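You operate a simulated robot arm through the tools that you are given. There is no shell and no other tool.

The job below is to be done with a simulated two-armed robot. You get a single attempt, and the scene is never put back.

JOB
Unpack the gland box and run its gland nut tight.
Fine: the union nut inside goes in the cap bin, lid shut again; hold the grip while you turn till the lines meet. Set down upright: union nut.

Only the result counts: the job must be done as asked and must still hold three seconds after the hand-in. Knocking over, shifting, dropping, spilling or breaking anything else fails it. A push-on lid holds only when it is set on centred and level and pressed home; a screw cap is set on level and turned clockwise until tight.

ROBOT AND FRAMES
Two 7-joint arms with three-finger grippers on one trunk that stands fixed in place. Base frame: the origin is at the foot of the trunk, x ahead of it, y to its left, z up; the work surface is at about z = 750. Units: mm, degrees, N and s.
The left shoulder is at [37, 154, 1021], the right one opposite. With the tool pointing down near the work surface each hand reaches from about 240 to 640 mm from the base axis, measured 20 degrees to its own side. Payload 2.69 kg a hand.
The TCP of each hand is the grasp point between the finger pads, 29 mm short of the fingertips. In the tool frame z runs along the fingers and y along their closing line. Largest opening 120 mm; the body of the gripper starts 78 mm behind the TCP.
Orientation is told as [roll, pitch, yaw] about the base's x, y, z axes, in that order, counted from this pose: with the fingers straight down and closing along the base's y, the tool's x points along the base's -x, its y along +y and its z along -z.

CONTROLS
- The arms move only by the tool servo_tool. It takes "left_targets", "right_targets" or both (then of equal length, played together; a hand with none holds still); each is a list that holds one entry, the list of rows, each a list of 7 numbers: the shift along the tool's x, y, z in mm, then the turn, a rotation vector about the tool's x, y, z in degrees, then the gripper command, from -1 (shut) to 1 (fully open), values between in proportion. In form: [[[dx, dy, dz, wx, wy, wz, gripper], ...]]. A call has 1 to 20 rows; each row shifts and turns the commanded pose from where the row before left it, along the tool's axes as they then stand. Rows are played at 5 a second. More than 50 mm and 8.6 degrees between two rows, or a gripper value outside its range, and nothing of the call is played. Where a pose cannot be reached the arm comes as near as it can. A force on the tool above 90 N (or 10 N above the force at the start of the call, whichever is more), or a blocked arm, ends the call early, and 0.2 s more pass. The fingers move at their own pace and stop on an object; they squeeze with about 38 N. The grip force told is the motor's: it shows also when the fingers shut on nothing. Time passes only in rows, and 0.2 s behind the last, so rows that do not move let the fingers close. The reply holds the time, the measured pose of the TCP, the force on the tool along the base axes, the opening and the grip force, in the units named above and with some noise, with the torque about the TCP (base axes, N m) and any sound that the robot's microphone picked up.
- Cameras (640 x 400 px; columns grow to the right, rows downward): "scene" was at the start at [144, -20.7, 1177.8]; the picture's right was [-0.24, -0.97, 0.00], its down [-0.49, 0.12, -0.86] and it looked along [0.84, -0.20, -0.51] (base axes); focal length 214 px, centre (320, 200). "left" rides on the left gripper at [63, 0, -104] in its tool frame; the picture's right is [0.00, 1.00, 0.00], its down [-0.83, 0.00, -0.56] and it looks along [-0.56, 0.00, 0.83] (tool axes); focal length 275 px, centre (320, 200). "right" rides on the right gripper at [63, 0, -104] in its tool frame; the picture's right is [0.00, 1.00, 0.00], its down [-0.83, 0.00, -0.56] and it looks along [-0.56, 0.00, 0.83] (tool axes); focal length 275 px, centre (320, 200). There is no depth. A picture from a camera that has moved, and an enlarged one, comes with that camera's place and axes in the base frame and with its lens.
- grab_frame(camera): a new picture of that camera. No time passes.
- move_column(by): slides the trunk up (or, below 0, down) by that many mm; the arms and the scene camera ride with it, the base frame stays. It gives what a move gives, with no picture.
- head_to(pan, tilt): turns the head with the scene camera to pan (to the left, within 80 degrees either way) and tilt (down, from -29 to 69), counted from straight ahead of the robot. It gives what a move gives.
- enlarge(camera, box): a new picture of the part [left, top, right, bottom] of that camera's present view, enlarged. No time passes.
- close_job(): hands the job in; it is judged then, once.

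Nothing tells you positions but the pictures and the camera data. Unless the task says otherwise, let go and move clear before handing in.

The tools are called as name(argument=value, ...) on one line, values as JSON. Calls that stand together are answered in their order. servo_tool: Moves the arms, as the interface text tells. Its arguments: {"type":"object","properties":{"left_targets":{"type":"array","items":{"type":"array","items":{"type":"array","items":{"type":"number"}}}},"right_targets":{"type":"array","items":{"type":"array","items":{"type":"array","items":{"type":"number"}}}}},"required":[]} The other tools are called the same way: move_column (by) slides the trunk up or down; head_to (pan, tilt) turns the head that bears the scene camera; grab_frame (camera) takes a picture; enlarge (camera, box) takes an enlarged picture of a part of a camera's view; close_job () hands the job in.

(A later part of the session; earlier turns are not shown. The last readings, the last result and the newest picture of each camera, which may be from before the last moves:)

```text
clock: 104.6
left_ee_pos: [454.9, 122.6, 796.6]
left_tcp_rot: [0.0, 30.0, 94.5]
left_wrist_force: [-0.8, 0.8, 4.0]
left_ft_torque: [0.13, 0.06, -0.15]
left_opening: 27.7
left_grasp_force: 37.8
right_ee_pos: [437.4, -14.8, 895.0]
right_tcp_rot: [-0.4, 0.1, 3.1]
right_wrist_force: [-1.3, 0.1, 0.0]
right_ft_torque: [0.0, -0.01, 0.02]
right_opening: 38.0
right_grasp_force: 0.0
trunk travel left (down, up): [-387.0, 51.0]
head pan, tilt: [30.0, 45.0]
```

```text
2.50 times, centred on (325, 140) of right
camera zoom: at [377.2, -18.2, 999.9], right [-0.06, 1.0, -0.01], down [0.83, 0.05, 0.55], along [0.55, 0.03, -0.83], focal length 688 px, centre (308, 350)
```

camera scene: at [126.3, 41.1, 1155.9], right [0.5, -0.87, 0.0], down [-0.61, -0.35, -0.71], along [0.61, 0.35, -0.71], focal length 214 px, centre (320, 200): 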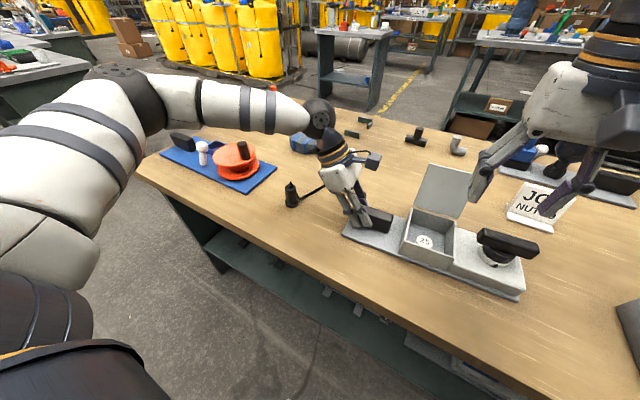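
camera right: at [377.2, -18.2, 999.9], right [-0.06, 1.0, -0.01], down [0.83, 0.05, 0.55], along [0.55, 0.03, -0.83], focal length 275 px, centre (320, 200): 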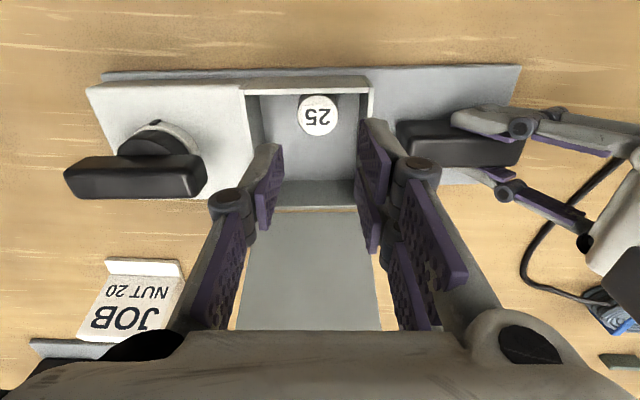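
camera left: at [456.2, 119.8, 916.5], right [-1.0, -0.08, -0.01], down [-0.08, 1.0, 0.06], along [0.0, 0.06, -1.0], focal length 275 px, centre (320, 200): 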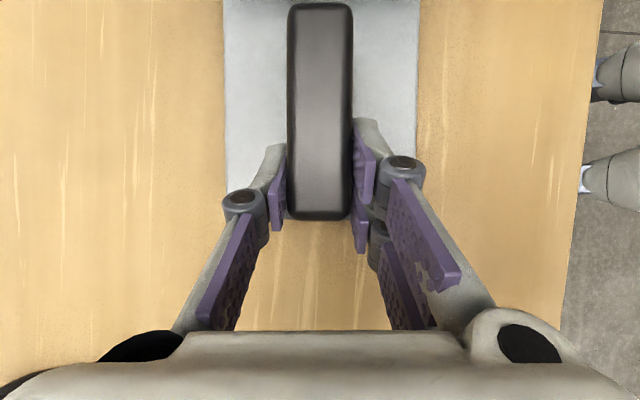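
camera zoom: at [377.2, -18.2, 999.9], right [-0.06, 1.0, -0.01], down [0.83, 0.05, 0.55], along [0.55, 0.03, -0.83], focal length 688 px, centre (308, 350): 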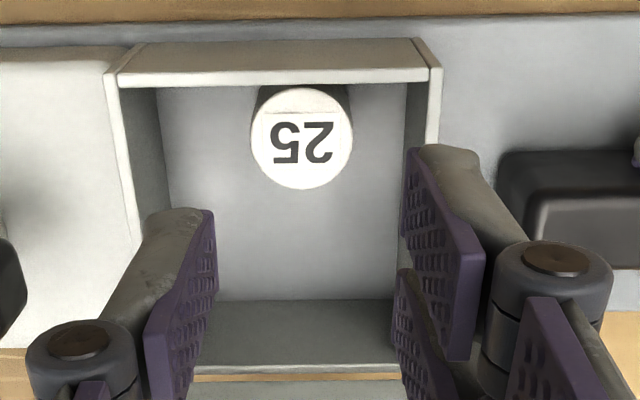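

The nut is 2 mm off in tool -y and well aligned in x. I narrow the opening to 35 mm and lower around it.

servo_tool(right_targets=[[[0, -2.1, 20, 0, 0, 0, -0.4], [0, 0, 20, 0, 0, 0, -0.4], [0, 0, 18, 0, 0, 0, -0.4], [0, 0, 0, 0, 0, 0, -0.4]]])

grab_frame(camera="right")

enlarge(camera="right", box=[240, 80, 400, 240])

```text
clock: 105.6
left_ee_pos: [454.7, 123.0, 796.6]
left_tcp_rot: [0.0, 30.0, 94.6]
left_wrist_force: [-1.3, 1.2, 4.5]
left_ft_torque: [0.15, 0.12, -0.13]
left_opening: 27.7
left_grasp_force: 38.6
right_ee_pos: [438.8, -18.9, 837.6]
right_tcp_rot: [-0.4, 0.1, 3.0]
right_wrist_force: [1.2, -0.1, -0.7]
right_ft_torque: [0.0, -0.01, 0.02]
right_opening: 36.3
right_grasp_force: 0.0
trunk travel left (down, up): [-387.0, 51.0]
head pan, tilt: [30.0, 45.0]
```

```text
taken
camera right: at [376.5, -21.6, 942.8], right [-0.06, 1.0, -0.01], down [0.83, 0.05, 0.55], along [0.55, 0.03, -0.83], focal length 275 px, centre (320, 200)
```

right: 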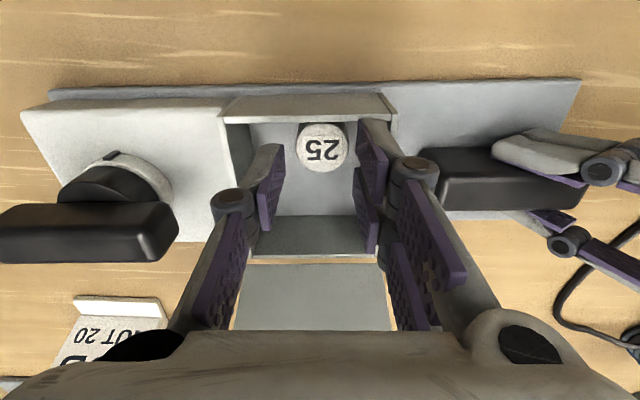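

```text
2.50 times, centred on (320, 160) of right
camera zoom: at [376.5, -21.6, 942.8], right [-0.06, 1.0, -0.01], down [0.83, 0.05, 0.55], along [0.55, 0.03, -0.83], focal length 688 px, centre (320, 300)
```

zoom: 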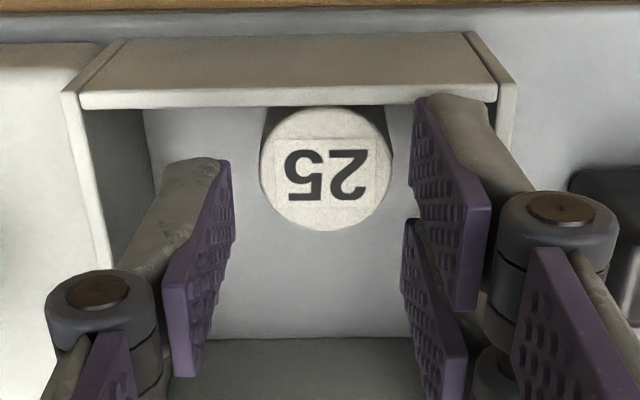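

The nut top is at z≈799; small corrections (+2, +1.5 mm). I lower the fingers around it and close.

servo_tool(right_targets=[[[2, 1.5, 8, 0, 0, 0, -0.4], [0, 0, 10, 0, 0, 0, -0.4], [0, 0, 10, 0, 0, 0, -0.4], [0, 0, 6, 0, 0, 0, -0.4], [0, 0, 0, 0, 0, 0, -0.4]]])

enlarge(camera="right", box=[240, 80, 400, 240])

```text
clock: 106.8
left_ee_pos: [454.6, 121.9, 798.0]
left_tcp_rot: [-0.3, 30.2, 94.4]
left_wrist_force: [-5.9, 3.1, 22.3]
left_ft_torque: [-0.53, 0.43, 0.0]
left_opening: 27.5
left_grasp_force: 37.3
right_ee_pos: [434.4, -18.0, 804.5]
right_tcp_rot: [-0.5, 0.1, 3.0]
right_wrist_force: [0.5, -2.0, 5.2]
right_ft_torque: [-0.06, 0.0, 0.0]
right_opening: 48.7
right_grasp_force: 0.1
trunk travel left (down, up): [-387.0, 51.0]
head pan, tilt: [30.0, 45.0]
```

```text
2.50 times, centred on (320, 160) of right
camera zoom: at [372.5, -21.5, 909.1], right [-0.06, 1.0, -0.01], down [0.83, 0.05, 0.55], along [0.55, 0.02, -0.83], focal length 688 px, centre (320, 300)
```

zoom: 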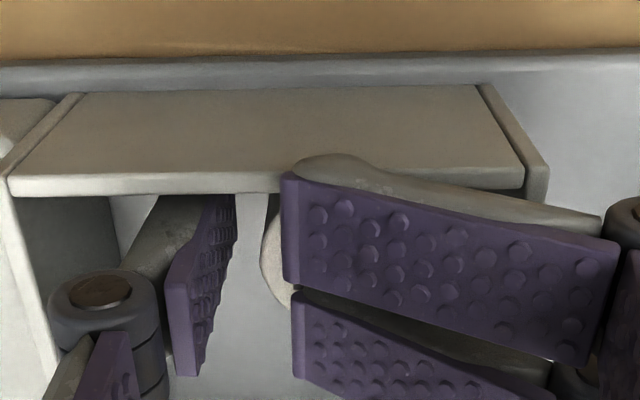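

The +y finger caught on the box wall and folded aside. I raise back up to free it.

servo_tool(right_targets=[[[0, 0, -8, 0, 0, 0, -0.4], [0, 0, -12, 0, 0, 0, -0.4], [0, 0, -14, 0, 0, 0, -0.4], [0, 0, 0, 0, 0, 0, -0.4]]])

grab_frame(camera="right")

enlarge(camera="right", box=[240, 80, 400, 240])

```text
clock: 107.8
left_ee_pos: [455.4, 121.8, 797.5]
left_tcp_rot: [-0.3, 30.3, 94.5]
left_wrist_force: [-5.7, 1.1, 33.9]
left_ft_torque: [-0.67, 0.28, 0.14]
left_opening: 27.4
left_grasp_force: 37.7
right_ee_pos: [435.6, -16.4, 840.7]
right_tcp_rot: [-0.5, 0.1, 3.1]
right_wrist_force: [0.2, -0.7, 0.4]
right_ft_torque: [-0.01, 0.0, 0.01]
right_opening: 37.7
right_grasp_force: 0.4
trunk travel left (down, up): [-387.0, 51.0]
head pan, tilt: [30.0, 45.0]
```

```text
taken
camera right: at [372.5, -20.0, 944.8], right [-0.06, 1.0, -0.01], down [0.83, 0.05, 0.56], along [0.56, 0.03, -0.83], focal length 275 px, centre (320, 200)
```

right: 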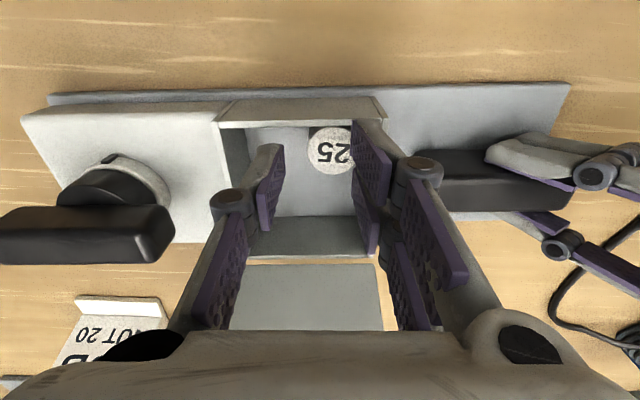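

```text
2.50 times, centred on (320, 160) of right
camera zoom: at [372.5, -20.0, 944.8], right [-0.06, 1.0, -0.01], down [0.83, 0.05, 0.56], along [0.56, 0.03, -0.83], focal length 688 px, centre (320, 300)
```

zoom: 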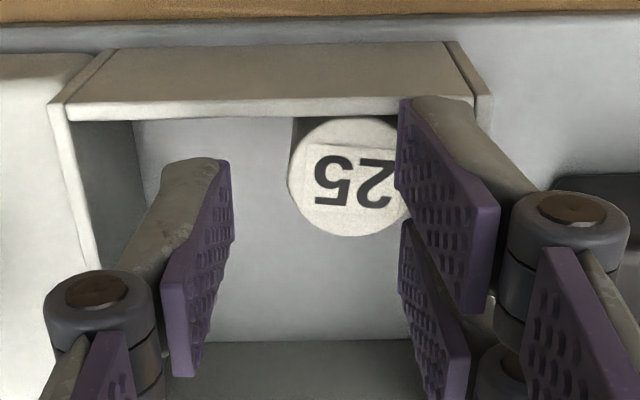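

The finger folded over the nut's top and dragged it about 8 mm toward +y, so there's no room for a finger there now. I'll close the fingers, press lightly on the nut's top and drag it back toward -y. First I lift, close, and ease the left hand's pressure.

servo_tool(right_targets=[[[0, 0, -12, 0, 0, 0, -0.6], [0, 0, 0, 0, 0, 0, -1], [0, 0, 0, 0, 0, 0, -1], [0, 0, 0, 0, 0, 0, -1]]], left_targets=[[[0.6, 0, -1.04, 0, 0, 0, -1], [0.3, 0, -0.5, 0, 0, 0, -1], [0, 0, 0, 0, 0, 0, -1], [0, 0, 0, 0, 0, 0, -1]]])

enlarge(camera="right", box=[240, 60, 420, 220])

enlarge(camera="scene", box=[340, 150, 520, 310])

```text
clock: 108.8
left_ee_pos: [455.3, 121.4, 797.3]
left_tcp_rot: [-0.1, 30.0, 94.4]
left_wrist_force: [-2.5, -5.8, 21.3]
left_ft_torque: [-1.16, 0.01, 0.08]
left_opening: 27.7
left_grasp_force: 37.9
right_ee_pos: [434.7, -17.2, 852.4]
right_tcp_rot: [-0.4, 0.0, 2.9]
right_wrist_force: [0.0, 0.5, -0.7]
right_ft_torque: [0.02, 0.01, -0.02]
right_opening: 0.2
right_grasp_force: 29.0
trunk travel left (down, up): [-387.0, 51.0]
head pan, tilt: [30.0, 45.0]
```

```text
2.50 times, centred on (330, 140) of right
camera zoom: at [372.8, -20.0, 956.1], right [-0.06, 1.0, -0.01], down [0.83, 0.05, 0.56], along [0.55, 0.03, -0.83], focal length 688 px, centre (295, 350)
```

zoom: 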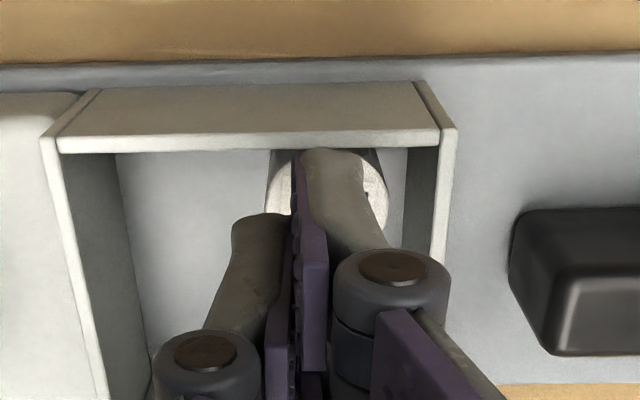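

```text
2.50 times, centred on (430, 230) of scene
camera zoom: at [125.3, 40.5, 1156.0], right [0.5, -0.87, 0.0], down [-0.61, -0.35, -0.71], along [0.61, 0.35, -0.71], focal length 536 px, centre (45, 125)
```

zoom: 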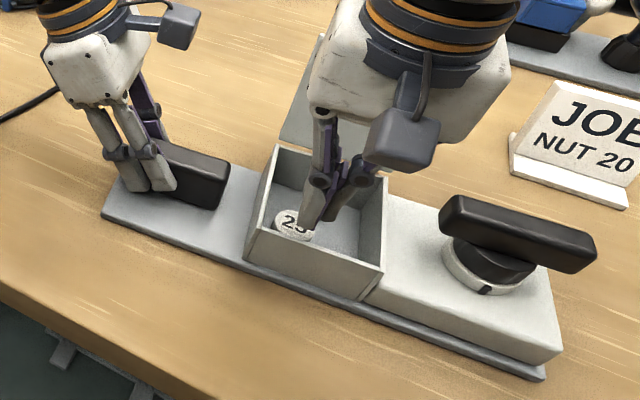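

I now see the gripper has two fingers on its +y side and one on the -y side, spread about ±20 mm, so the front one struck the near wall. I shift to x≈447 over the nut, and lower the closed fingers onto its top.

servo_tool(right_targets=[[[-6.4, 5.3, 0, 0, 0, 0, -1], [-6.4, 5.3, 0, 0, 0, 0, -1], [0, 0, 10, 0, 0, 0, -1], [0, 0, 8, 0, 0, 0, -1], [0, 0, 0, 0, 0, 0, -1]]])

enlarge(camera="right", box=[240, 60, 420, 220])

enlarge(camera="scene", box=[380, 200, 480, 280])

```text
clock: 110.0
left_ee_pos: [455.5, 120.6, 797.2]
left_tcp_rot: [0.0, 30.0, 94.4]
left_wrist_force: [-2.2, -7.1, 19.7]
left_ft_torque: [-0.61, 0.24, 0.1]
left_opening: 27.9
left_grasp_force: 38.2
right_ee_pos: [448.4, -8.2, 831.3]
right_tcp_rot: [-0.3, 0.1, 3.0]
right_wrist_force: [0.2, 0.0, -0.3]
right_ft_torque: [0.02, 0.02, 0.03]
right_opening: 0.1
right_grasp_force: 28.5
trunk travel left (down, up): [-387.0, 51.0]
head pan, tilt: [30.0, 45.0]
```

```text
2.50 times, centred on (330, 140) of right
camera zoom: at [386.1, -10.6, 936.6], right [-0.06, 1.0, -0.01], down [0.83, 0.05, 0.56], along [0.55, 0.03, -0.83], focal length 688 px, centre (295, 350)
```

zoom: 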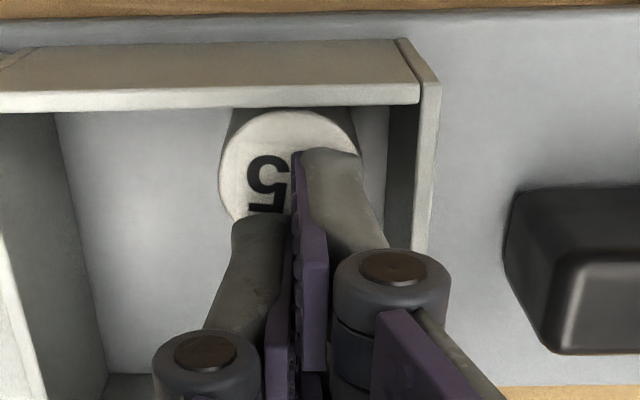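

```text
5.00 times, centred on (430, 240) of scene
camera zoom: at [125.4, 40.3, 1156.1], right [0.5, -0.87, 0.0], down [-0.61, -0.35, -0.71], along [0.61, 0.35, -0.71], focal length 1072 px, centre (-230, 0)
```

zoom: 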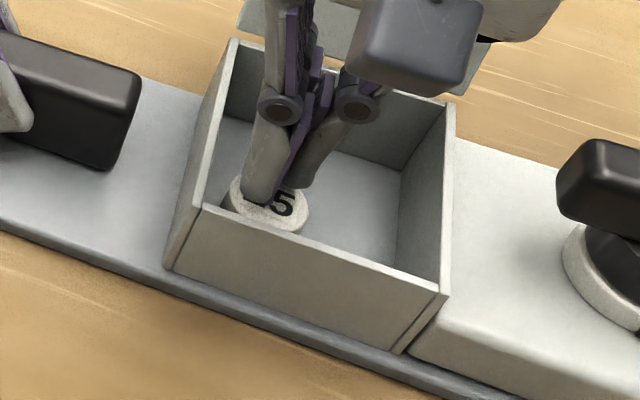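

The fingertips are just above the nut's top. I press down in small steps until I feel it.

servo_tool(right_targets=[[[0, 2, 2, 0, 0, 0, -1], [0, 0, 2, 0, 0, 0, -1], [0, 0, 0, 0, 0, 0, -1]]])

servo_tool(right_targets=[[[0, 0, 1.5, 0, 0, 0, -1], [0, 0, 0, 0, 0, 0, -1]]])

```text
clock: 110.8
left_ee_pos: [453.9, 121.2, 799.1]
left_tcp_rot: [0.0, 30.0, 94.5]
left_wrist_force: [-3.4, -8.3, 18.2]
left_ft_torque: [-0.38, 0.21, 0.09]
left_opening: 27.6
left_grasp_force: 38.7
right_ee_pos: [447.5, -5.1, 826.9]
right_tcp_rot: [-0.2, 0.0, 3.0]
right_wrist_force: [0.3, -0.1, -1.1]
right_ft_torque: [-0.02, 0.0, 0.0]
right_opening: 0.0
right_grasp_force: 28.5
trunk travel left (down, up): [-387.0, 51.0]
head pan, tilt: [30.0, 45.0]
```

```text
clock: 111.4
left_ee_pos: [455.1, 122.6, 797.3]
left_tcp_rot: [0.0, 30.0, 94.4]
left_wrist_force: [-3.8, -6.4, 16.3]
left_ft_torque: [-0.29, 0.18, 0.02]
left_opening: 27.6
left_grasp_force: 37.6
right_ee_pos: [448.1, -4.3, 826.2]
right_tcp_rot: [-0.3, 0.1, 3.0]
right_wrist_force: [-0.4, 0.1, 0.5]
right_ft_torque: [0.03, -0.02, 0.02]
right_opening: 0.0
right_grasp_force: 28.6
trunk travel left (down, up): [-387.0, 51.0]
head pan, tilt: [30.0, 45.0]
```

servo_tool(right_targets=[[[0, 0, 1.5, 0, 0, 0, -1], [0, 0, 0, 0, 0, 0, -1]]])

servo_tool(right_targets=[[[0, 0, 1.5, 0, 0, 0, -1], [0, 0, 0, 0, 0, 0, -1]]])

enlarge(camera="scene", box=[380, 200, 480, 280])

```text
clock: 112.0
left_ee_pos: [454.8, 121.1, 797.9]
left_tcp_rot: [-0.2, 30.0, 94.4]
left_wrist_force: [-3.2, -7.6, 12.9]
left_ft_torque: [-0.28, 0.12, 0.06]
left_opening: 27.8
left_grasp_force: 37.1
right_ee_pos: [448.4, -5.2, 826.0]
right_tcp_rot: [-0.2, 0.0, 2.9]
right_wrist_force: [-0.4, 0.4, 3.2]
right_ft_torque: [0.01, 0.03, 0.0]
right_opening: 5.8
right_grasp_force: 28.6
trunk travel left (down, up): [-387.0, 51.0]
head pan, tilt: [30.0, 45.0]
```

```text
clock: 112.6
left_ee_pos: [454.5, 121.3, 797.7]
left_tcp_rot: [-0.1, 30.1, 94.4]
left_wrist_force: [2.2, -11.5, 2.9]
left_ft_torque: [-0.71, -0.09, 0.2]
left_opening: 27.6
left_grasp_force: 38.3
right_ee_pos: [448.9, -3.7, 824.2]
right_tcp_rot: [-0.3, -0.1, 3.0]
right_wrist_force: [-3.3, -0.2, 26.4]
right_ft_torque: [-0.15, 0.39, -0.02]
right_opening: 6.2
right_grasp_force: 28.5
trunk travel left (down, up): [-387.0, 51.0]
head pan, tilt: [30.0, 45.0]
```

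```text
5.00 times, centred on (430, 240) of scene
camera zoom: at [125.1, 40.4, 1156.3], right [0.5, -0.87, 0.0], down [-0.61, -0.35, -0.71], along [0.61, 0.35, -0.71], focal length 1072 px, centre (-230, 0)
```

zoom: 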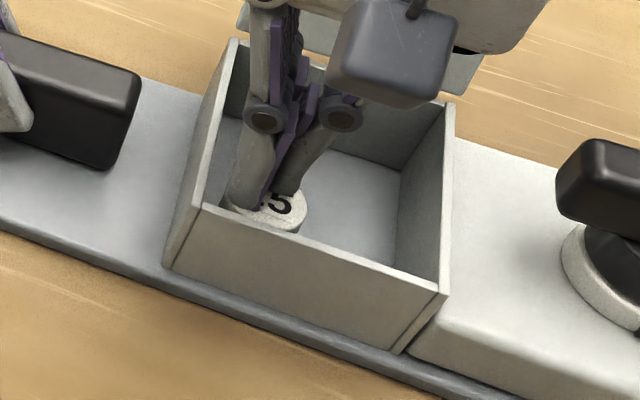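

Firm contact (26 N). I ease up 1 mm and drag toward -y in 2 mm steps.

servo_tool(right_targets=[[[0, 0, -1, 0, 0, 0, -1], [0, -2, 0, 0, 0, 0, -1], [0, -2, 0, 0, 0, 0, -1], [0, -2, 0, 0, 0, 0, -1], [0, -2, 0, 0, 0, 0, -1], [0, 0, 0, 0, 0, 0, -1]]])

enlarge(camera="scene", box=[380, 200, 480, 280])

enlarge(camera="right", box=[240, 60, 420, 220])

```text
clock: 114.0
left_ee_pos: [455.3, 121.9, 796.3]
left_tcp_rot: [0.0, 30.0, 94.4]
left_wrist_force: [-0.8, -7.8, 7.0]
left_ft_torque: [-0.08, 0.1, 0.03]
left_opening: 27.9
left_grasp_force: 38.0
right_ee_pos: [449.7, -12.7, 825.2]
right_tcp_rot: [-0.4, 0.0, 3.0]
right_wrist_force: [0.0, 3.3, 12.8]
right_ft_torque: [0.08, 0.08, -0.04]
right_opening: 5.6
right_grasp_force: 28.5
trunk travel left (down, up): [-387.0, 51.0]
head pan, tilt: [30.0, 45.0]
```

```text
5.00 times, centred on (430, 240) of scene
camera zoom: at [125.5, 40.7, 1156.0], right [0.5, -0.87, 0.0], down [-0.61, -0.35, -0.71], along [0.61, 0.35, -0.71], focal length 1072 px, centre (-230, 0)
```

zoom: 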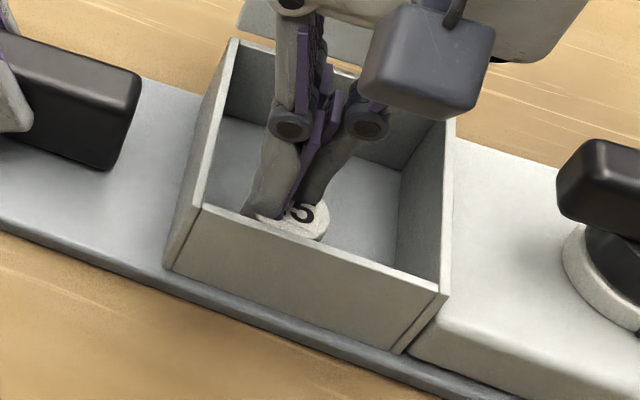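

```text
2.50 times, centred on (330, 140) of right
camera zoom: at [386.8, -16.1, 929.7], right [-0.06, 1.0, -0.01], down [0.83, 0.05, 0.56], along [0.55, 0.03, -0.83], focal length 688 px, centre (295, 350)
```

zoom: 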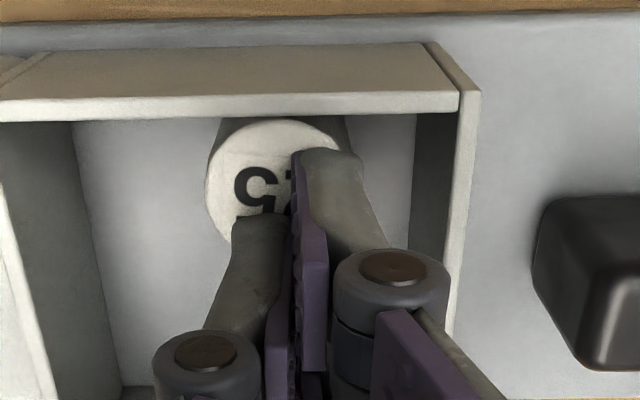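

The nut slides along upright. I keep dragging it toward the box centre (-y and +x).

servo_tool(right_targets=[[[-1.5, -2, 0, 0, 0, 0, -1], [-1.5, -2, 0, 0, 0, 0, -1], [-1.5, -2, 0, 0, 0, 0, -1], [-1.5, -2, 0, 0, 0, 0, -1], [-1.5, -2, 0, 0, 0, 0, -1], [-1.5, -2, 0, 0, 0, 0, -1], [0, 0, 0, 0, 0, 0, -1]]])

enlarge(camera="scene", box=[380, 200, 480, 280])

enlarge(camera="right", box=[240, 60, 420, 220])

```text
clock: 115.6
left_ee_pos: [455.3, 123.4, 797.3]
left_tcp_rot: [-0.2, 30.0, 94.3]
left_wrist_force: [3.5, -10.3, -1.8]
left_ft_torque: [-0.52, -0.1, 0.18]
left_opening: 27.7
left_grasp_force: 37.5
right_ee_pos: [458.6, -23.8, 824.9]
right_tcp_rot: [-0.4, 0.1, 3.0]
right_wrist_force: [-4.4, 3.8, 24.5]
right_ft_torque: [0.13, 0.43, -0.05]
right_opening: 6.0
right_grasp_force: 28.4
trunk travel left (down, up): [-387.0, 51.0]
head pan, tilt: [30.0, 45.0]
```

```text
5.00 times, centred on (430, 240) of scene
camera zoom: at [125.3, 40.8, 1156.1], right [0.5, -0.87, 0.0], down [-0.61, -0.35, -0.71], along [0.61, 0.35, -0.71], focal length 1072 px, centre (-230, 0)
```

zoom: 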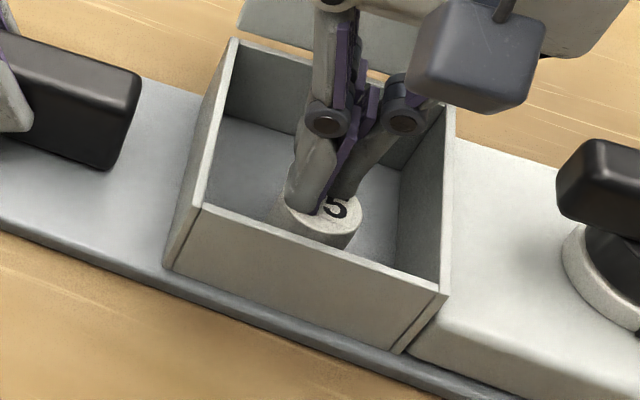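

```text
2.50 times, centred on (330, 140) of right
camera zoom: at [395.8, -27.2, 929.4], right [-0.06, 1.0, -0.01], down [0.83, 0.05, 0.56], along [0.56, 0.03, -0.83], focal length 688 px, centre (295, 350)
```

zoom: 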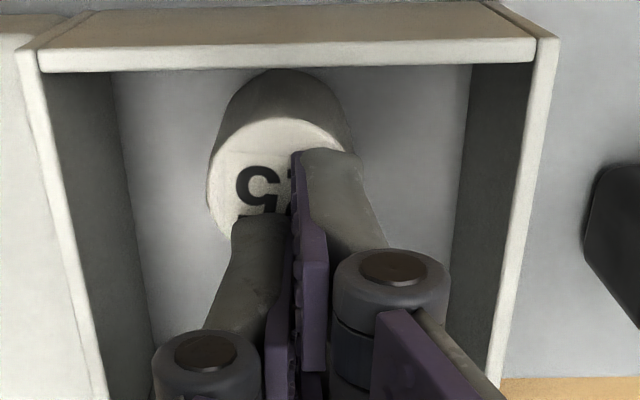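

The nut is now free of the walls. I drag it 6 mm further in +x, then lift off.

servo_tool(right_targets=[[[-2, 0, 0, 0, 0, 0, -1], [-2, 0, 0, 0, 0, 0, -1], [-2, 0, 0, 0, 0, 0, -1], [0, 0, -3, 0, 0, 0, -1], [0, 0, -15, 0, 0, 0, -1], [0, 0, -25, 0, 0, 0, -0.3], [0, 0, -20, 0, 0, 0, -0.3], [0, 0, 0, 0, 0, 0, -0.3]]])

grab_frame(camera="right")

enlarge(camera="right", box=[240, 60, 400, 220])

```text
clock: 117.4
left_ee_pos: [455.3, 122.4, 797.9]
left_tcp_rot: [0.0, 30.0, 94.6]
left_wrist_force: [-6.0, -0.7, 13.1]
left_ft_torque: [0.11, 0.26, 0.01]
left_opening: 27.6
left_grasp_force: 38.2
right_ee_pos: [463.9, -22.8, 889.8]
right_tcp_rot: [-0.2, 0.2, 2.9]
right_wrist_force: [0.3, 0.0, 0.2]
right_ft_torque: [-0.03, 0.01, 0.0]
right_opening: 41.9
right_grasp_force: 0.1
trunk travel left (down, up): [-387.0, 51.0]
head pan, tilt: [30.0, 45.0]
```

```text
taken
camera right: at [402.3, -25.2, 993.4], right [-0.06, 1.0, -0.01], down [0.83, 0.05, 0.56], along [0.55, 0.03, -0.83], focal length 275 px, centre (320, 200)
```

right: 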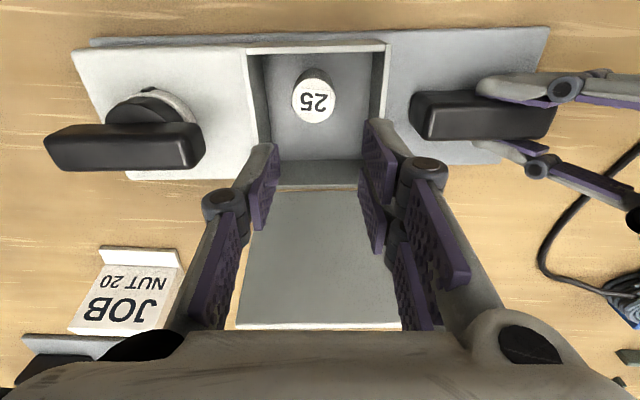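

```text
2.50 times, centred on (320, 140) of right
camera zoom: at [402.3, -25.2, 993.4], right [-0.06, 1.0, -0.01], down [0.83, 0.05, 0.56], along [0.55, 0.03, -0.83], focal length 688 px, centre (320, 350)
```

zoom: 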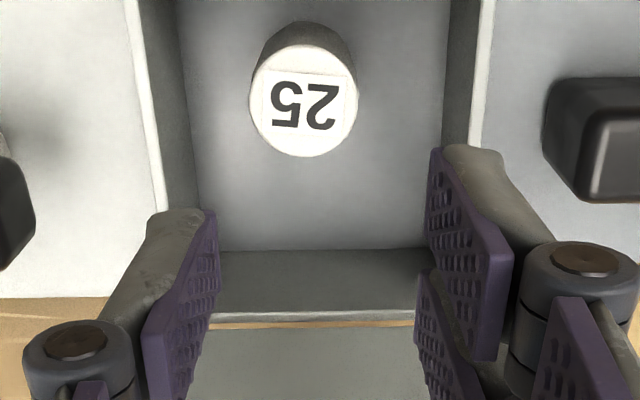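

The nut stands free in the middle of the box at about (450,-28). I centre over it and lower, checking midway.

servo_tool(right_targets=[[[13.5, -4.4, 0, 0, 0, 0, -0.25], [0, 0, 20, 0, 0, 0, -0.25], [0, 0, 20, 0, 0, 0, -0.25], [0, 0, 15, 0, 0, 0, -0.25], [0, 0, 0, 0, 0, 0, -0.25]]])

enlarge(camera="right", box=[240, 80, 400, 240])

enlarge(camera="scene", box=[370, 190, 490, 290])

```text
clock: 118.6
left_ee_pos: [455.6, 121.6, 797.8]
left_tcp_rot: [0.0, 29.9, 94.6]
left_wrist_force: [-4.1, -0.2, 11.3]
left_ft_torque: [-0.15, 0.19, 0.0]
left_opening: 27.8
left_grasp_force: 38.4
right_ee_pos: [449.9, -27.2, 833.2]
right_tcp_rot: [-0.4, 0.0, 2.9]
right_wrist_force: [-0.4, -0.4, 0.5]
right_ft_torque: [-0.05, 0.02, 0.02]
right_opening: 44.8
right_grasp_force: 0.1
trunk travel left (down, up): [-387.0, 51.0]
head pan, tilt: [30.0, 45.0]
```

```text
2.50 times, centred on (320, 160) of right
camera zoom: at [388.0, -31.6, 938.3], right [-0.06, 1.0, -0.01], down [0.83, 0.05, 0.56], along [0.55, 0.03, -0.83], focal length 688 px, centre (320, 300)
```

zoom: 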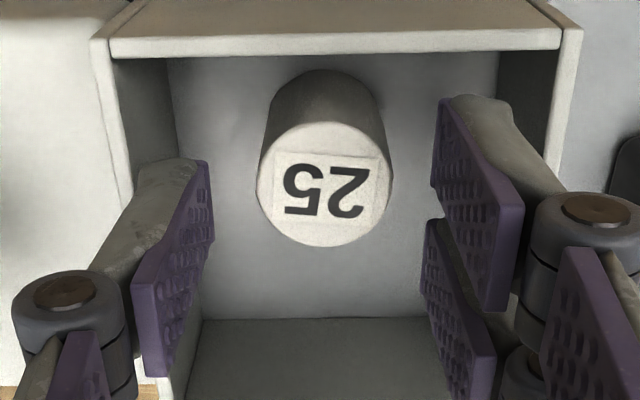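

```text
4.00 times, centred on (430, 240) of scene
camera zoom: at [125.6, 41.0, 1156.0], right [0.5, -0.87, 0.0], down [-0.61, -0.35, -0.71], along [0.61, 0.35, -0.71], focal length 858 px, centre (-120, 40)
```

zoom: 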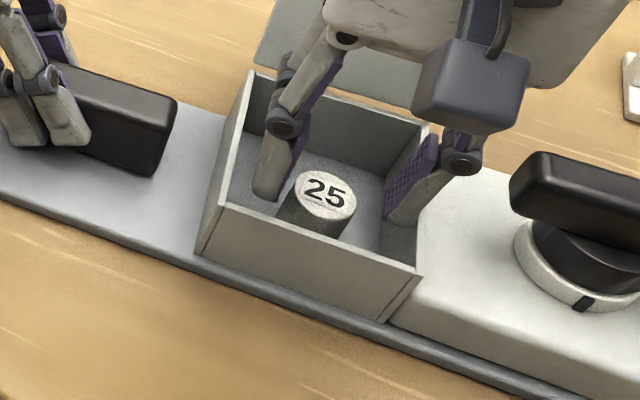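

Well centred. I lower 30 mm and close on the nut.

servo_tool(right_targets=[[[-1.5, 0.8, 10, 0, 0, 0, -0.25], [0, 0, 10, 0, 0, 0, -0.25], [0, 0, 10, 0, 0, 0, -0.25], [0, 0, 0, 0, 0, 0, -0.25], [0, 0, 0, 0, 0, 0, -0.45], [0, 0, 0, 0, 0, 0, -0.6], [0, 0, 0, 0, 0, 0, -0.8], [0, 0, 0, 0, 0, 0, -0.8]]])

enlarge(camera="right", box=[240, 80, 400, 240])

enlarge(camera="scene", box=[370, 190, 490, 290])

```text
clock: 120.4
left_ee_pos: [455.1, 122.1, 797.0]
left_tcp_rot: [0.0, 29.9, 94.5]
left_wrist_force: [-3.3, -0.9, 11.1]
left_ft_torque: [-0.2, 0.12, 0.0]
left_opening: 27.6
left_grasp_force: 38.1
right_ee_pos: [452.8, -27.6, 802.3]
right_tcp_rot: [-0.4, 0.1, 2.9]
right_wrist_force: [-0.4, -0.4, -0.2]
right_ft_torque: [0.0, 0.01, 0.01]
right_opening: 27.6
right_grasp_force: 38.1
trunk travel left (down, up): [-387.0, 51.0]
head pan, tilt: [30.0, 45.0]
```

```text
2.50 times, centred on (320, 160) of right
camera zoom: at [389.8, -31.0, 907.5], right [-0.06, 1.0, -0.01], down [0.83, 0.05, 0.56], along [0.55, 0.03, -0.83], focal length 688 px, centre (320, 300)
```

zoom: 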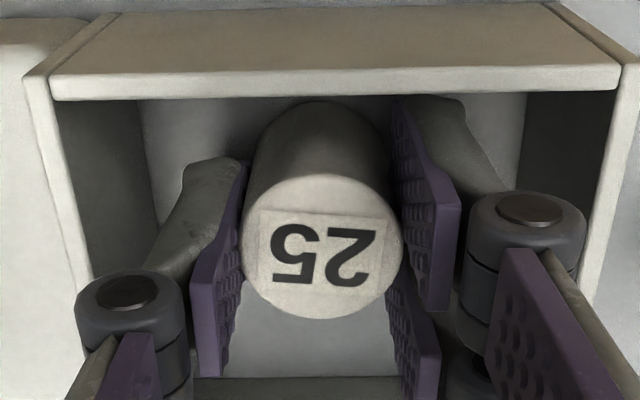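

```text
4.00 times, centred on (430, 240) of scene
camera zoom: at [125.7, 41.0, 1156.0], right [0.5, -0.87, 0.0], down [-0.61, -0.35, -0.71], along [0.61, 0.35, -0.71], focal length 858 px, centre (-120, 40)
```

zoom: 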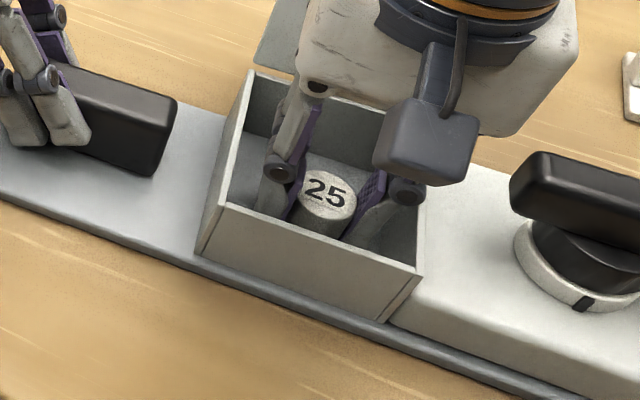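

The nut is gripped (27.6 mm). I lift it straight out.

servo_tool(right_targets=[[[0, 0, -10, 0, 0, 0, -0.8], [0, 0, -20, 0, 0, 0, -0.8], [0, 0, -30, 0, 0, 0, -0.8], [0, 0, -30, 0, 0, 0, -0.8], [0, 0, -30, 0, 0, 0, -0.8], [0, 0, -20, 0, 0, 0, -0.8], [0, 0, 0, 0, 0, 0, -0.8]]])

grab_frame(camera="right")

grab_frame(camera="scene")

```text
clock: 122.0
left_ee_pos: [454.8, 122.0, 796.8]
left_tcp_rot: [0.0, 30.0, 94.4]
left_wrist_force: [-3.1, 0.1, 11.7]
left_ft_torque: [-0.15, 0.1, 0.02]
left_opening: 27.7
left_grasp_force: 38.4
right_ee_pos: [451.5, -27.2, 943.4]
right_tcp_rot: [-0.5, 0.0, 2.9]
right_wrist_force: [-0.2, 0.4, -1.3]
right_ft_torque: [0.0, 0.03, -0.03]
right_opening: 27.8
right_grasp_force: 38.4
trunk travel left (down, up): [-387.0, 51.0]
head pan, tilt: [30.0, 45.0]
```

```text
taken
camera right: at [389.4, -30.8, 1047.7], right [-0.06, 1.0, -0.01], down [0.83, 0.05, 0.55], along [0.55, 0.03, -0.83], focal length 275 px, centre (320, 200)
```

right: 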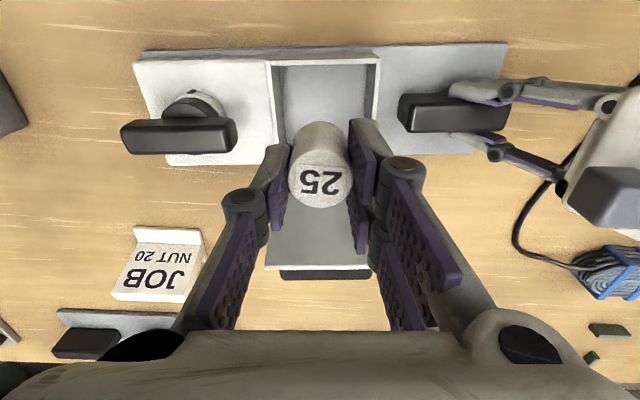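

```text
taken
camera scene: at [125.8, 41.0, 1156.0], right [0.5, -0.87, 0.0], down [-0.61, -0.35, -0.71], along [0.61, 0.35, -0.71], focal length 214 px, centre (320, 200)
```

scene: 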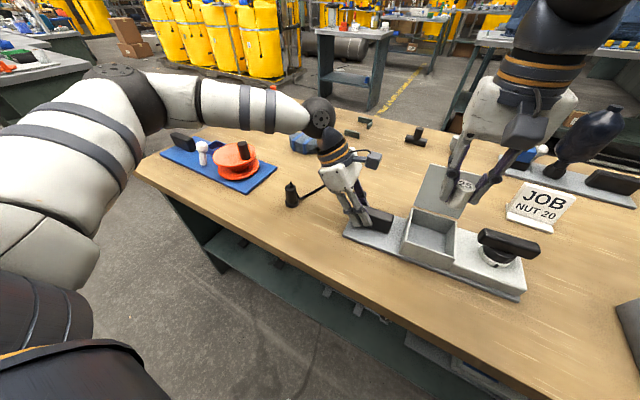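

The nut is out and the box is empty. I carry it high across to the tray (cap bin), centred near (442,-437).

servo_tool(right_targets=[[[1.6, -20, 0, 0, 0, 0, -0.8], [2.8, -36, 0, 0, 0, 0, -0.8], [3.5, -45, 0, 0, 0, 0, -0.8], [3.5, -45, 0, 0, 0, 0, -0.8], [3.5, -45, 0, 0, 0, 0, -0.8], [3.5, -45, 0, 0, 0, 0, -0.8], [3.5, -45, 0, 0, 0, 0, -0.8], [3.5, -45, 0, 0, 0, 0, -0.8], [2.8, -36, 0, 0, 0, 0, -0.8], [1.6, -20, 0, 0, 0, 0, -0.8], [1.6, -20, 0, 0, 0, 0, -0.8], [0, 0, 0, 0, 0, 0, -0.8]]])

grab_frame(camera="right")

head_to(pan=-30, tilt=45)

grab_frame(camera="scene")

```text
clock: 124.6
left_ee_pos: [455.7, 123.1, 798.2]
left_tcp_rot: [0.0, 30.1, 94.4]
left_wrist_force: [-1.0, -0.1, 11.2]
left_ft_torque: [-0.06, 0.08, -0.03]
left_opening: 27.6
left_grasp_force: 37.3
right_ee_pos: [443.5, -430.3, 944.2]
right_tcp_rot: [-0.4, 0.2, 3.0]
right_wrist_force: [0.2, 0.9, -1.1]
right_ft_torque: [0.0, -0.01, 0.01]
right_opening: 27.3
right_grasp_force: 37.9
trunk travel left (down, up): [-387.0, 51.0]
head pan, tilt: [30.0, 45.0]
```

```text
taken
camera right: at [380.8, -433.0, 1049.3], right [-0.06, 1.0, -0.01], down [0.83, 0.05, 0.55], along [0.55, 0.03, -0.83], focal length 275 px, centre (320, 200)
```

right: 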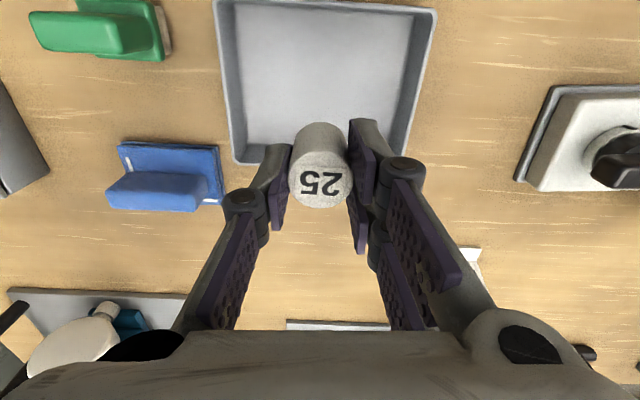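

```text
clock: 125.9
left_ee_pos: [455.5, 122.3, 796.8]
left_tcp_rot: [0.0, 30.0, 94.5]
left_wrist_force: [-1.0, 0.1, 11.1]
left_ft_torque: [-0.09, 0.07, -0.03]
left_opening: 27.6
left_grasp_force: 37.9
right_ee_pos: [443.9, -429.8, 944.7]
right_tcp_rot: [-0.4, 0.0, 3.0]
right_wrist_force: [-0.2, -0.5, 0.3]
right_ft_torque: [-0.02, -0.02, -0.01]
right_opening: 27.7
right_grasp_force: 37.8
trunk travel left (down, up): [-387.0, 51.0]
head pan, tilt: [-30.0, 45.0]
```

```text
taken
camera scene: at [125.9, -40.2, 1156.0], right [-0.5, -0.87, 0.0], down [-0.61, 0.35, -0.71], along [0.61, -0.35, -0.71], focal length 214 px, centre (320, 200)
```

scene: 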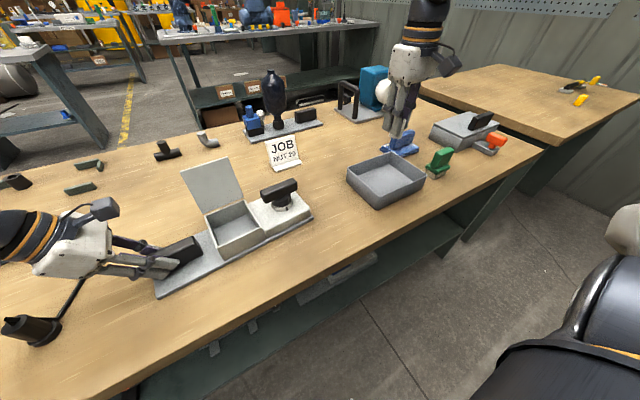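

The hand is over the middle of the tray. I lower most of the way, then feel for the tray floor.

servo_tool(right_targets=[[[3, 0, 25, 0, 0, 0, -0.8], [3, 0, 30, 0, 0, 0, -0.8], [0, 0, 30, 0, 0, 0, -0.8], [0, 0, 25, 0, 0, 0, -0.8], [0, 0, 18, 0, 0, 0, -0.8], [0, 0, 0, 0, 0, 0, -0.8]]])

grab_frame(camera="right")

enlarge(camera="scene", box=[320, 100, 470, 220])

```text
clock: 127.3
left_ee_pos: [455.4, 121.9, 796.8]
left_tcp_rot: [0.0, 30.0, 94.6]
left_wrist_force: [-0.1, 0.2, 10.5]
left_ft_torque: [-0.16, 0.07, 0.03]
left_opening: 27.6
left_grasp_force: 38.2
right_ee_pos: [436.5, -430.0, 816.9]
right_tcp_rot: [-0.4, 0.1, 3.0]
right_wrist_force: [-0.3, -0.2, -0.9]
right_ft_torque: [0.02, 0.02, 0.02]
right_opening: 28.0
right_grasp_force: 37.4
trunk travel left (down, up): [-387.0, 51.0]
head pan, tilt: [-30.0, 45.0]
```

```text
taken
camera right: at [374.4, -434.5, 922.6], right [-0.06, 1.0, -0.01], down [0.83, 0.05, 0.55], along [0.55, 0.03, -0.83], focal length 275 px, centre (320, 200)
```

right: 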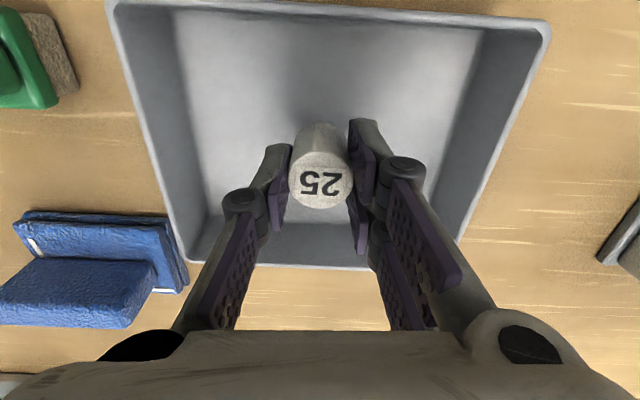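

```text
3.33 times, centred on (395, 160) of scene
camera zoom: at [125.9, -40.3, 1156.0], right [-0.5, -0.87, 0.0], down [-0.61, 0.35, -0.71], along [0.61, -0.35, -0.71], focal length 715 px, centre (70, 333)
```

zoom: 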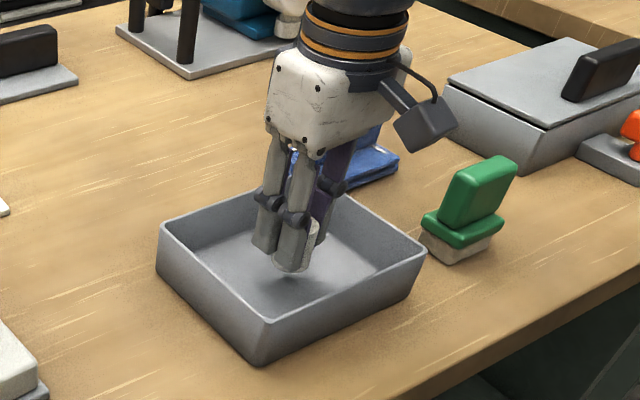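

The nut hovers just above the tray floor. I lower in small steps until it touches.

servo_tool(right_targets=[[[0, 0, 5, 0, 0, 0, -0.8], [0, 0, 4, 0, 0, 0, -0.8], [0, 0, 3, 0, 0, 0, -0.8], [0, 0, 2, 0, 0, 0, -0.8], [0, 0, 0, 0, 0, 0, -0.8]]])

servo_tool(right_targets=[[[0, 0, 2, 0, 0, 0, -0.8], [0, 0, 1.5, 0, 0, 0, -0.8], [0, 0, 0, 0, 0, 0, -0.8]]])

enlarge(camera="scene", box=[345, 120, 445, 210])

```text
clock: 128.5
left_ee_pos: [455.8, 122.4, 798.4]
left_tcp_rot: [0.0, 30.0, 94.5]
left_wrist_force: [-1.9, -0.2, 11.3]
left_ft_torque: [-0.14, 0.06, -0.03]
left_opening: 27.9
left_grasp_force: 38.3
right_ee_pos: [437.3, -432.0, 803.2]
right_tcp_rot: [-0.4, 0.1, 3.0]
right_wrist_force: [0.1, -0.9, -0.1]
right_ft_torque: [0.02, 0.02, 0.02]
right_opening: 27.9
right_grasp_force: 37.5
trunk travel left (down, up): [-387.0, 51.0]
head pan, tilt: [-30.0, 45.0]
```

```text
clock: 129.3
left_ee_pos: [455.3, 123.0, 797.0]
left_tcp_rot: [0.0, 30.0, 94.5]
left_wrist_force: [-1.1, -0.5, 10.8]
left_ft_torque: [-0.14, 0.06, -0.03]
left_opening: 28.1
left_grasp_force: 37.9
right_ee_pos: [436.5, -430.9, 798.9]
right_tcp_rot: [-0.4, 0.1, 3.0]
right_wrist_force: [0.4, 0.6, -0.3]
right_ft_torque: [-0.01, 0.03, -0.03]
right_opening: 27.9
right_grasp_force: 37.9
trunk travel left (down, up): [-387.0, 51.0]
head pan, tilt: [-30.0, 45.0]
```

```text
4.44 times, centred on (395, 165) of scene
camera zoom: at [125.9, -40.3, 1156.0], right [-0.5, -0.87, 0.0], down [-0.61, 0.35, -0.71], along [0.61, -0.35, -0.71], focal length 953 px, centre (-13, 356)
```

zoom: 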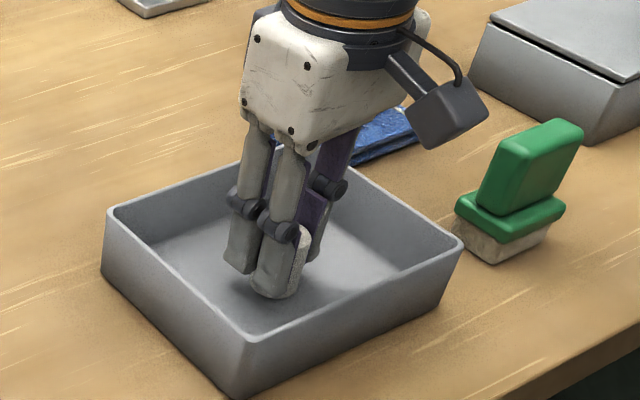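

servo_tool(right_targets=[[[0, 0, 1.5, 0, 0, 0, -0.8], [0, 0, 1.5, 0, 0, 0, -0.8], [0, 0, 0, 0, 0, 0, -0.8]]])

servo_tool(right_targets=[[[0, 0, 1.5, 0, 0, 0, -0.8], [0, 0, 0, 0, 0, 0, -0.8]]])

```text
clock: 130.1
left_ee_pos: [456.0, 123.7, 796.2]
left_tcp_rot: [0.1, 30.0, 94.5]
left_wrist_force: [2.6, -3.7, 4.4]
left_ft_torque: [-0.09, -0.06, 0.15]
left_opening: 27.8
left_grasp_force: 37.8
right_ee_pos: [436.0, -431.5, 797.2]
right_tcp_rot: [-0.3, 0.1, 3.0]
right_wrist_force: [-3.3, -1.3, 11.2]
right_ft_torque: [-0.06, 0.15, 0.01]
right_opening: 28.1
right_grasp_force: 38.1
trunk travel left (down, up): [-387.0, 51.0]
head pan, tilt: [-30.0, 45.0]
```

```text
clock: 130.7
left_ee_pos: [453.9, 124.0, 797.6]
left_tcp_rot: [0.0, 30.0, 94.6]
left_wrist_force: [-0.5, -0.6, -0.7]
left_ft_torque: [-0.32, -0.02, 0.18]
left_opening: 27.9
left_grasp_force: 37.9
right_ee_pos: [436.2, -429.5, 798.3]
right_tcp_rot: [-0.6, -0.1, 3.1]
right_wrist_force: [-1.9, -7.4, 27.5]
right_ft_torque: [-0.29, 0.16, 0.02]
right_opening: 27.8
right_grasp_force: 38.0
trunk travel left (down, up): [-387.0, 51.0]
head pan, tilt: [-30.0, 45.0]
```

The nut is firmly on the tray floor. I ease off, open the fingers, and rise.

servo_tool(right_targets=[[[0, 0, -2, 0, 0, 0, -0.8], [0, 0, 0, 0, 0, 0, -0.5], [0, 0, 0, 0, 0, 0, -0.35], [0, 0, 0, 0, 0, 0, -0.1], [0, 0, 0, 0, 0, 0, 0], [0, 0, -8, 0, 0, 0, 0], [0, 0, -20, 0, 0, 0, 0], [0, 0, -30, 0, 0, 0, 0], [0, 0, -35, 0, 0, 0, 0], [0, 0, 0, 0, 0, 0, 0]]])

grab_frame(camera="right")

enlarge(camera="scene", box=[345, 120, 445, 210])

```text
clock: 132.9
left_ee_pos: [455.6, 122.9, 797.5]
left_tcp_rot: [0.0, 30.1, 94.5]
left_wrist_force: [-1.1, 1.9, 8.6]
left_ft_torque: [-0.28, 0.05, 0.0]
left_opening: 27.5
left_grasp_force: 37.8
right_ee_pos: [436.5, -428.9, 888.0]
right_tcp_rot: [-0.4, 0.2, 3.0]
right_wrist_force: [-0.3, 0.5, 0.4]
right_ft_torque: [-0.01, 0.03, 0.0]
right_opening: 60.1
right_grasp_force: 0.1
trunk travel left (down, up): [-387.0, 51.0]
head pan, tilt: [-30.0, 45.0]
```

```text
taken
camera right: at [375.3, -432.6, 992.9], right [-0.06, 1.0, -0.01], down [0.83, 0.05, 0.55], along [0.55, 0.03, -0.83], focal length 275 px, centre (320, 200)
```

right: 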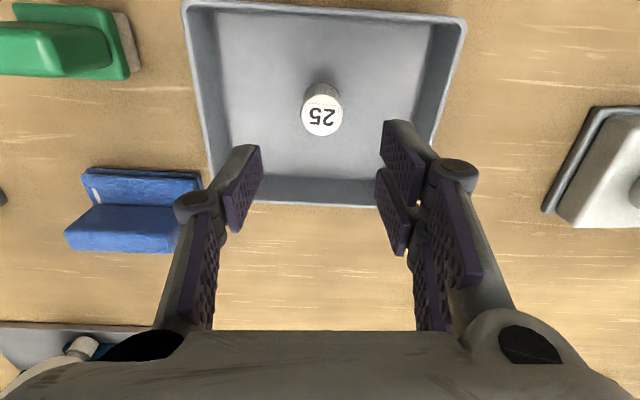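

```text
4.44 times, centred on (395, 165) of scene
camera zoom: at [126.0, -40.0, 1155.9], right [-0.5, -0.87, 0.0], down [-0.61, 0.35, -0.71], along [0.61, -0.35, -0.71], focal length 953 px, centre (-13, 356)
```

zoom: 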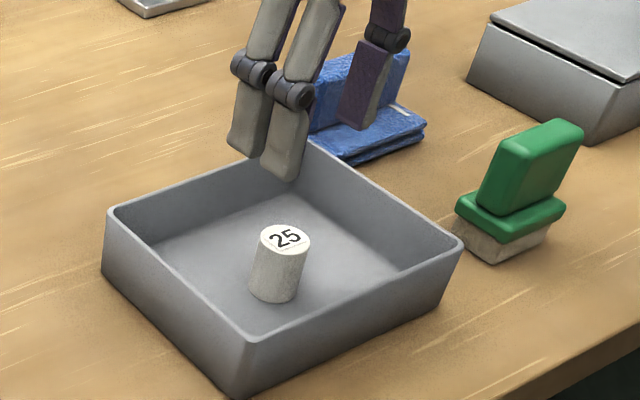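

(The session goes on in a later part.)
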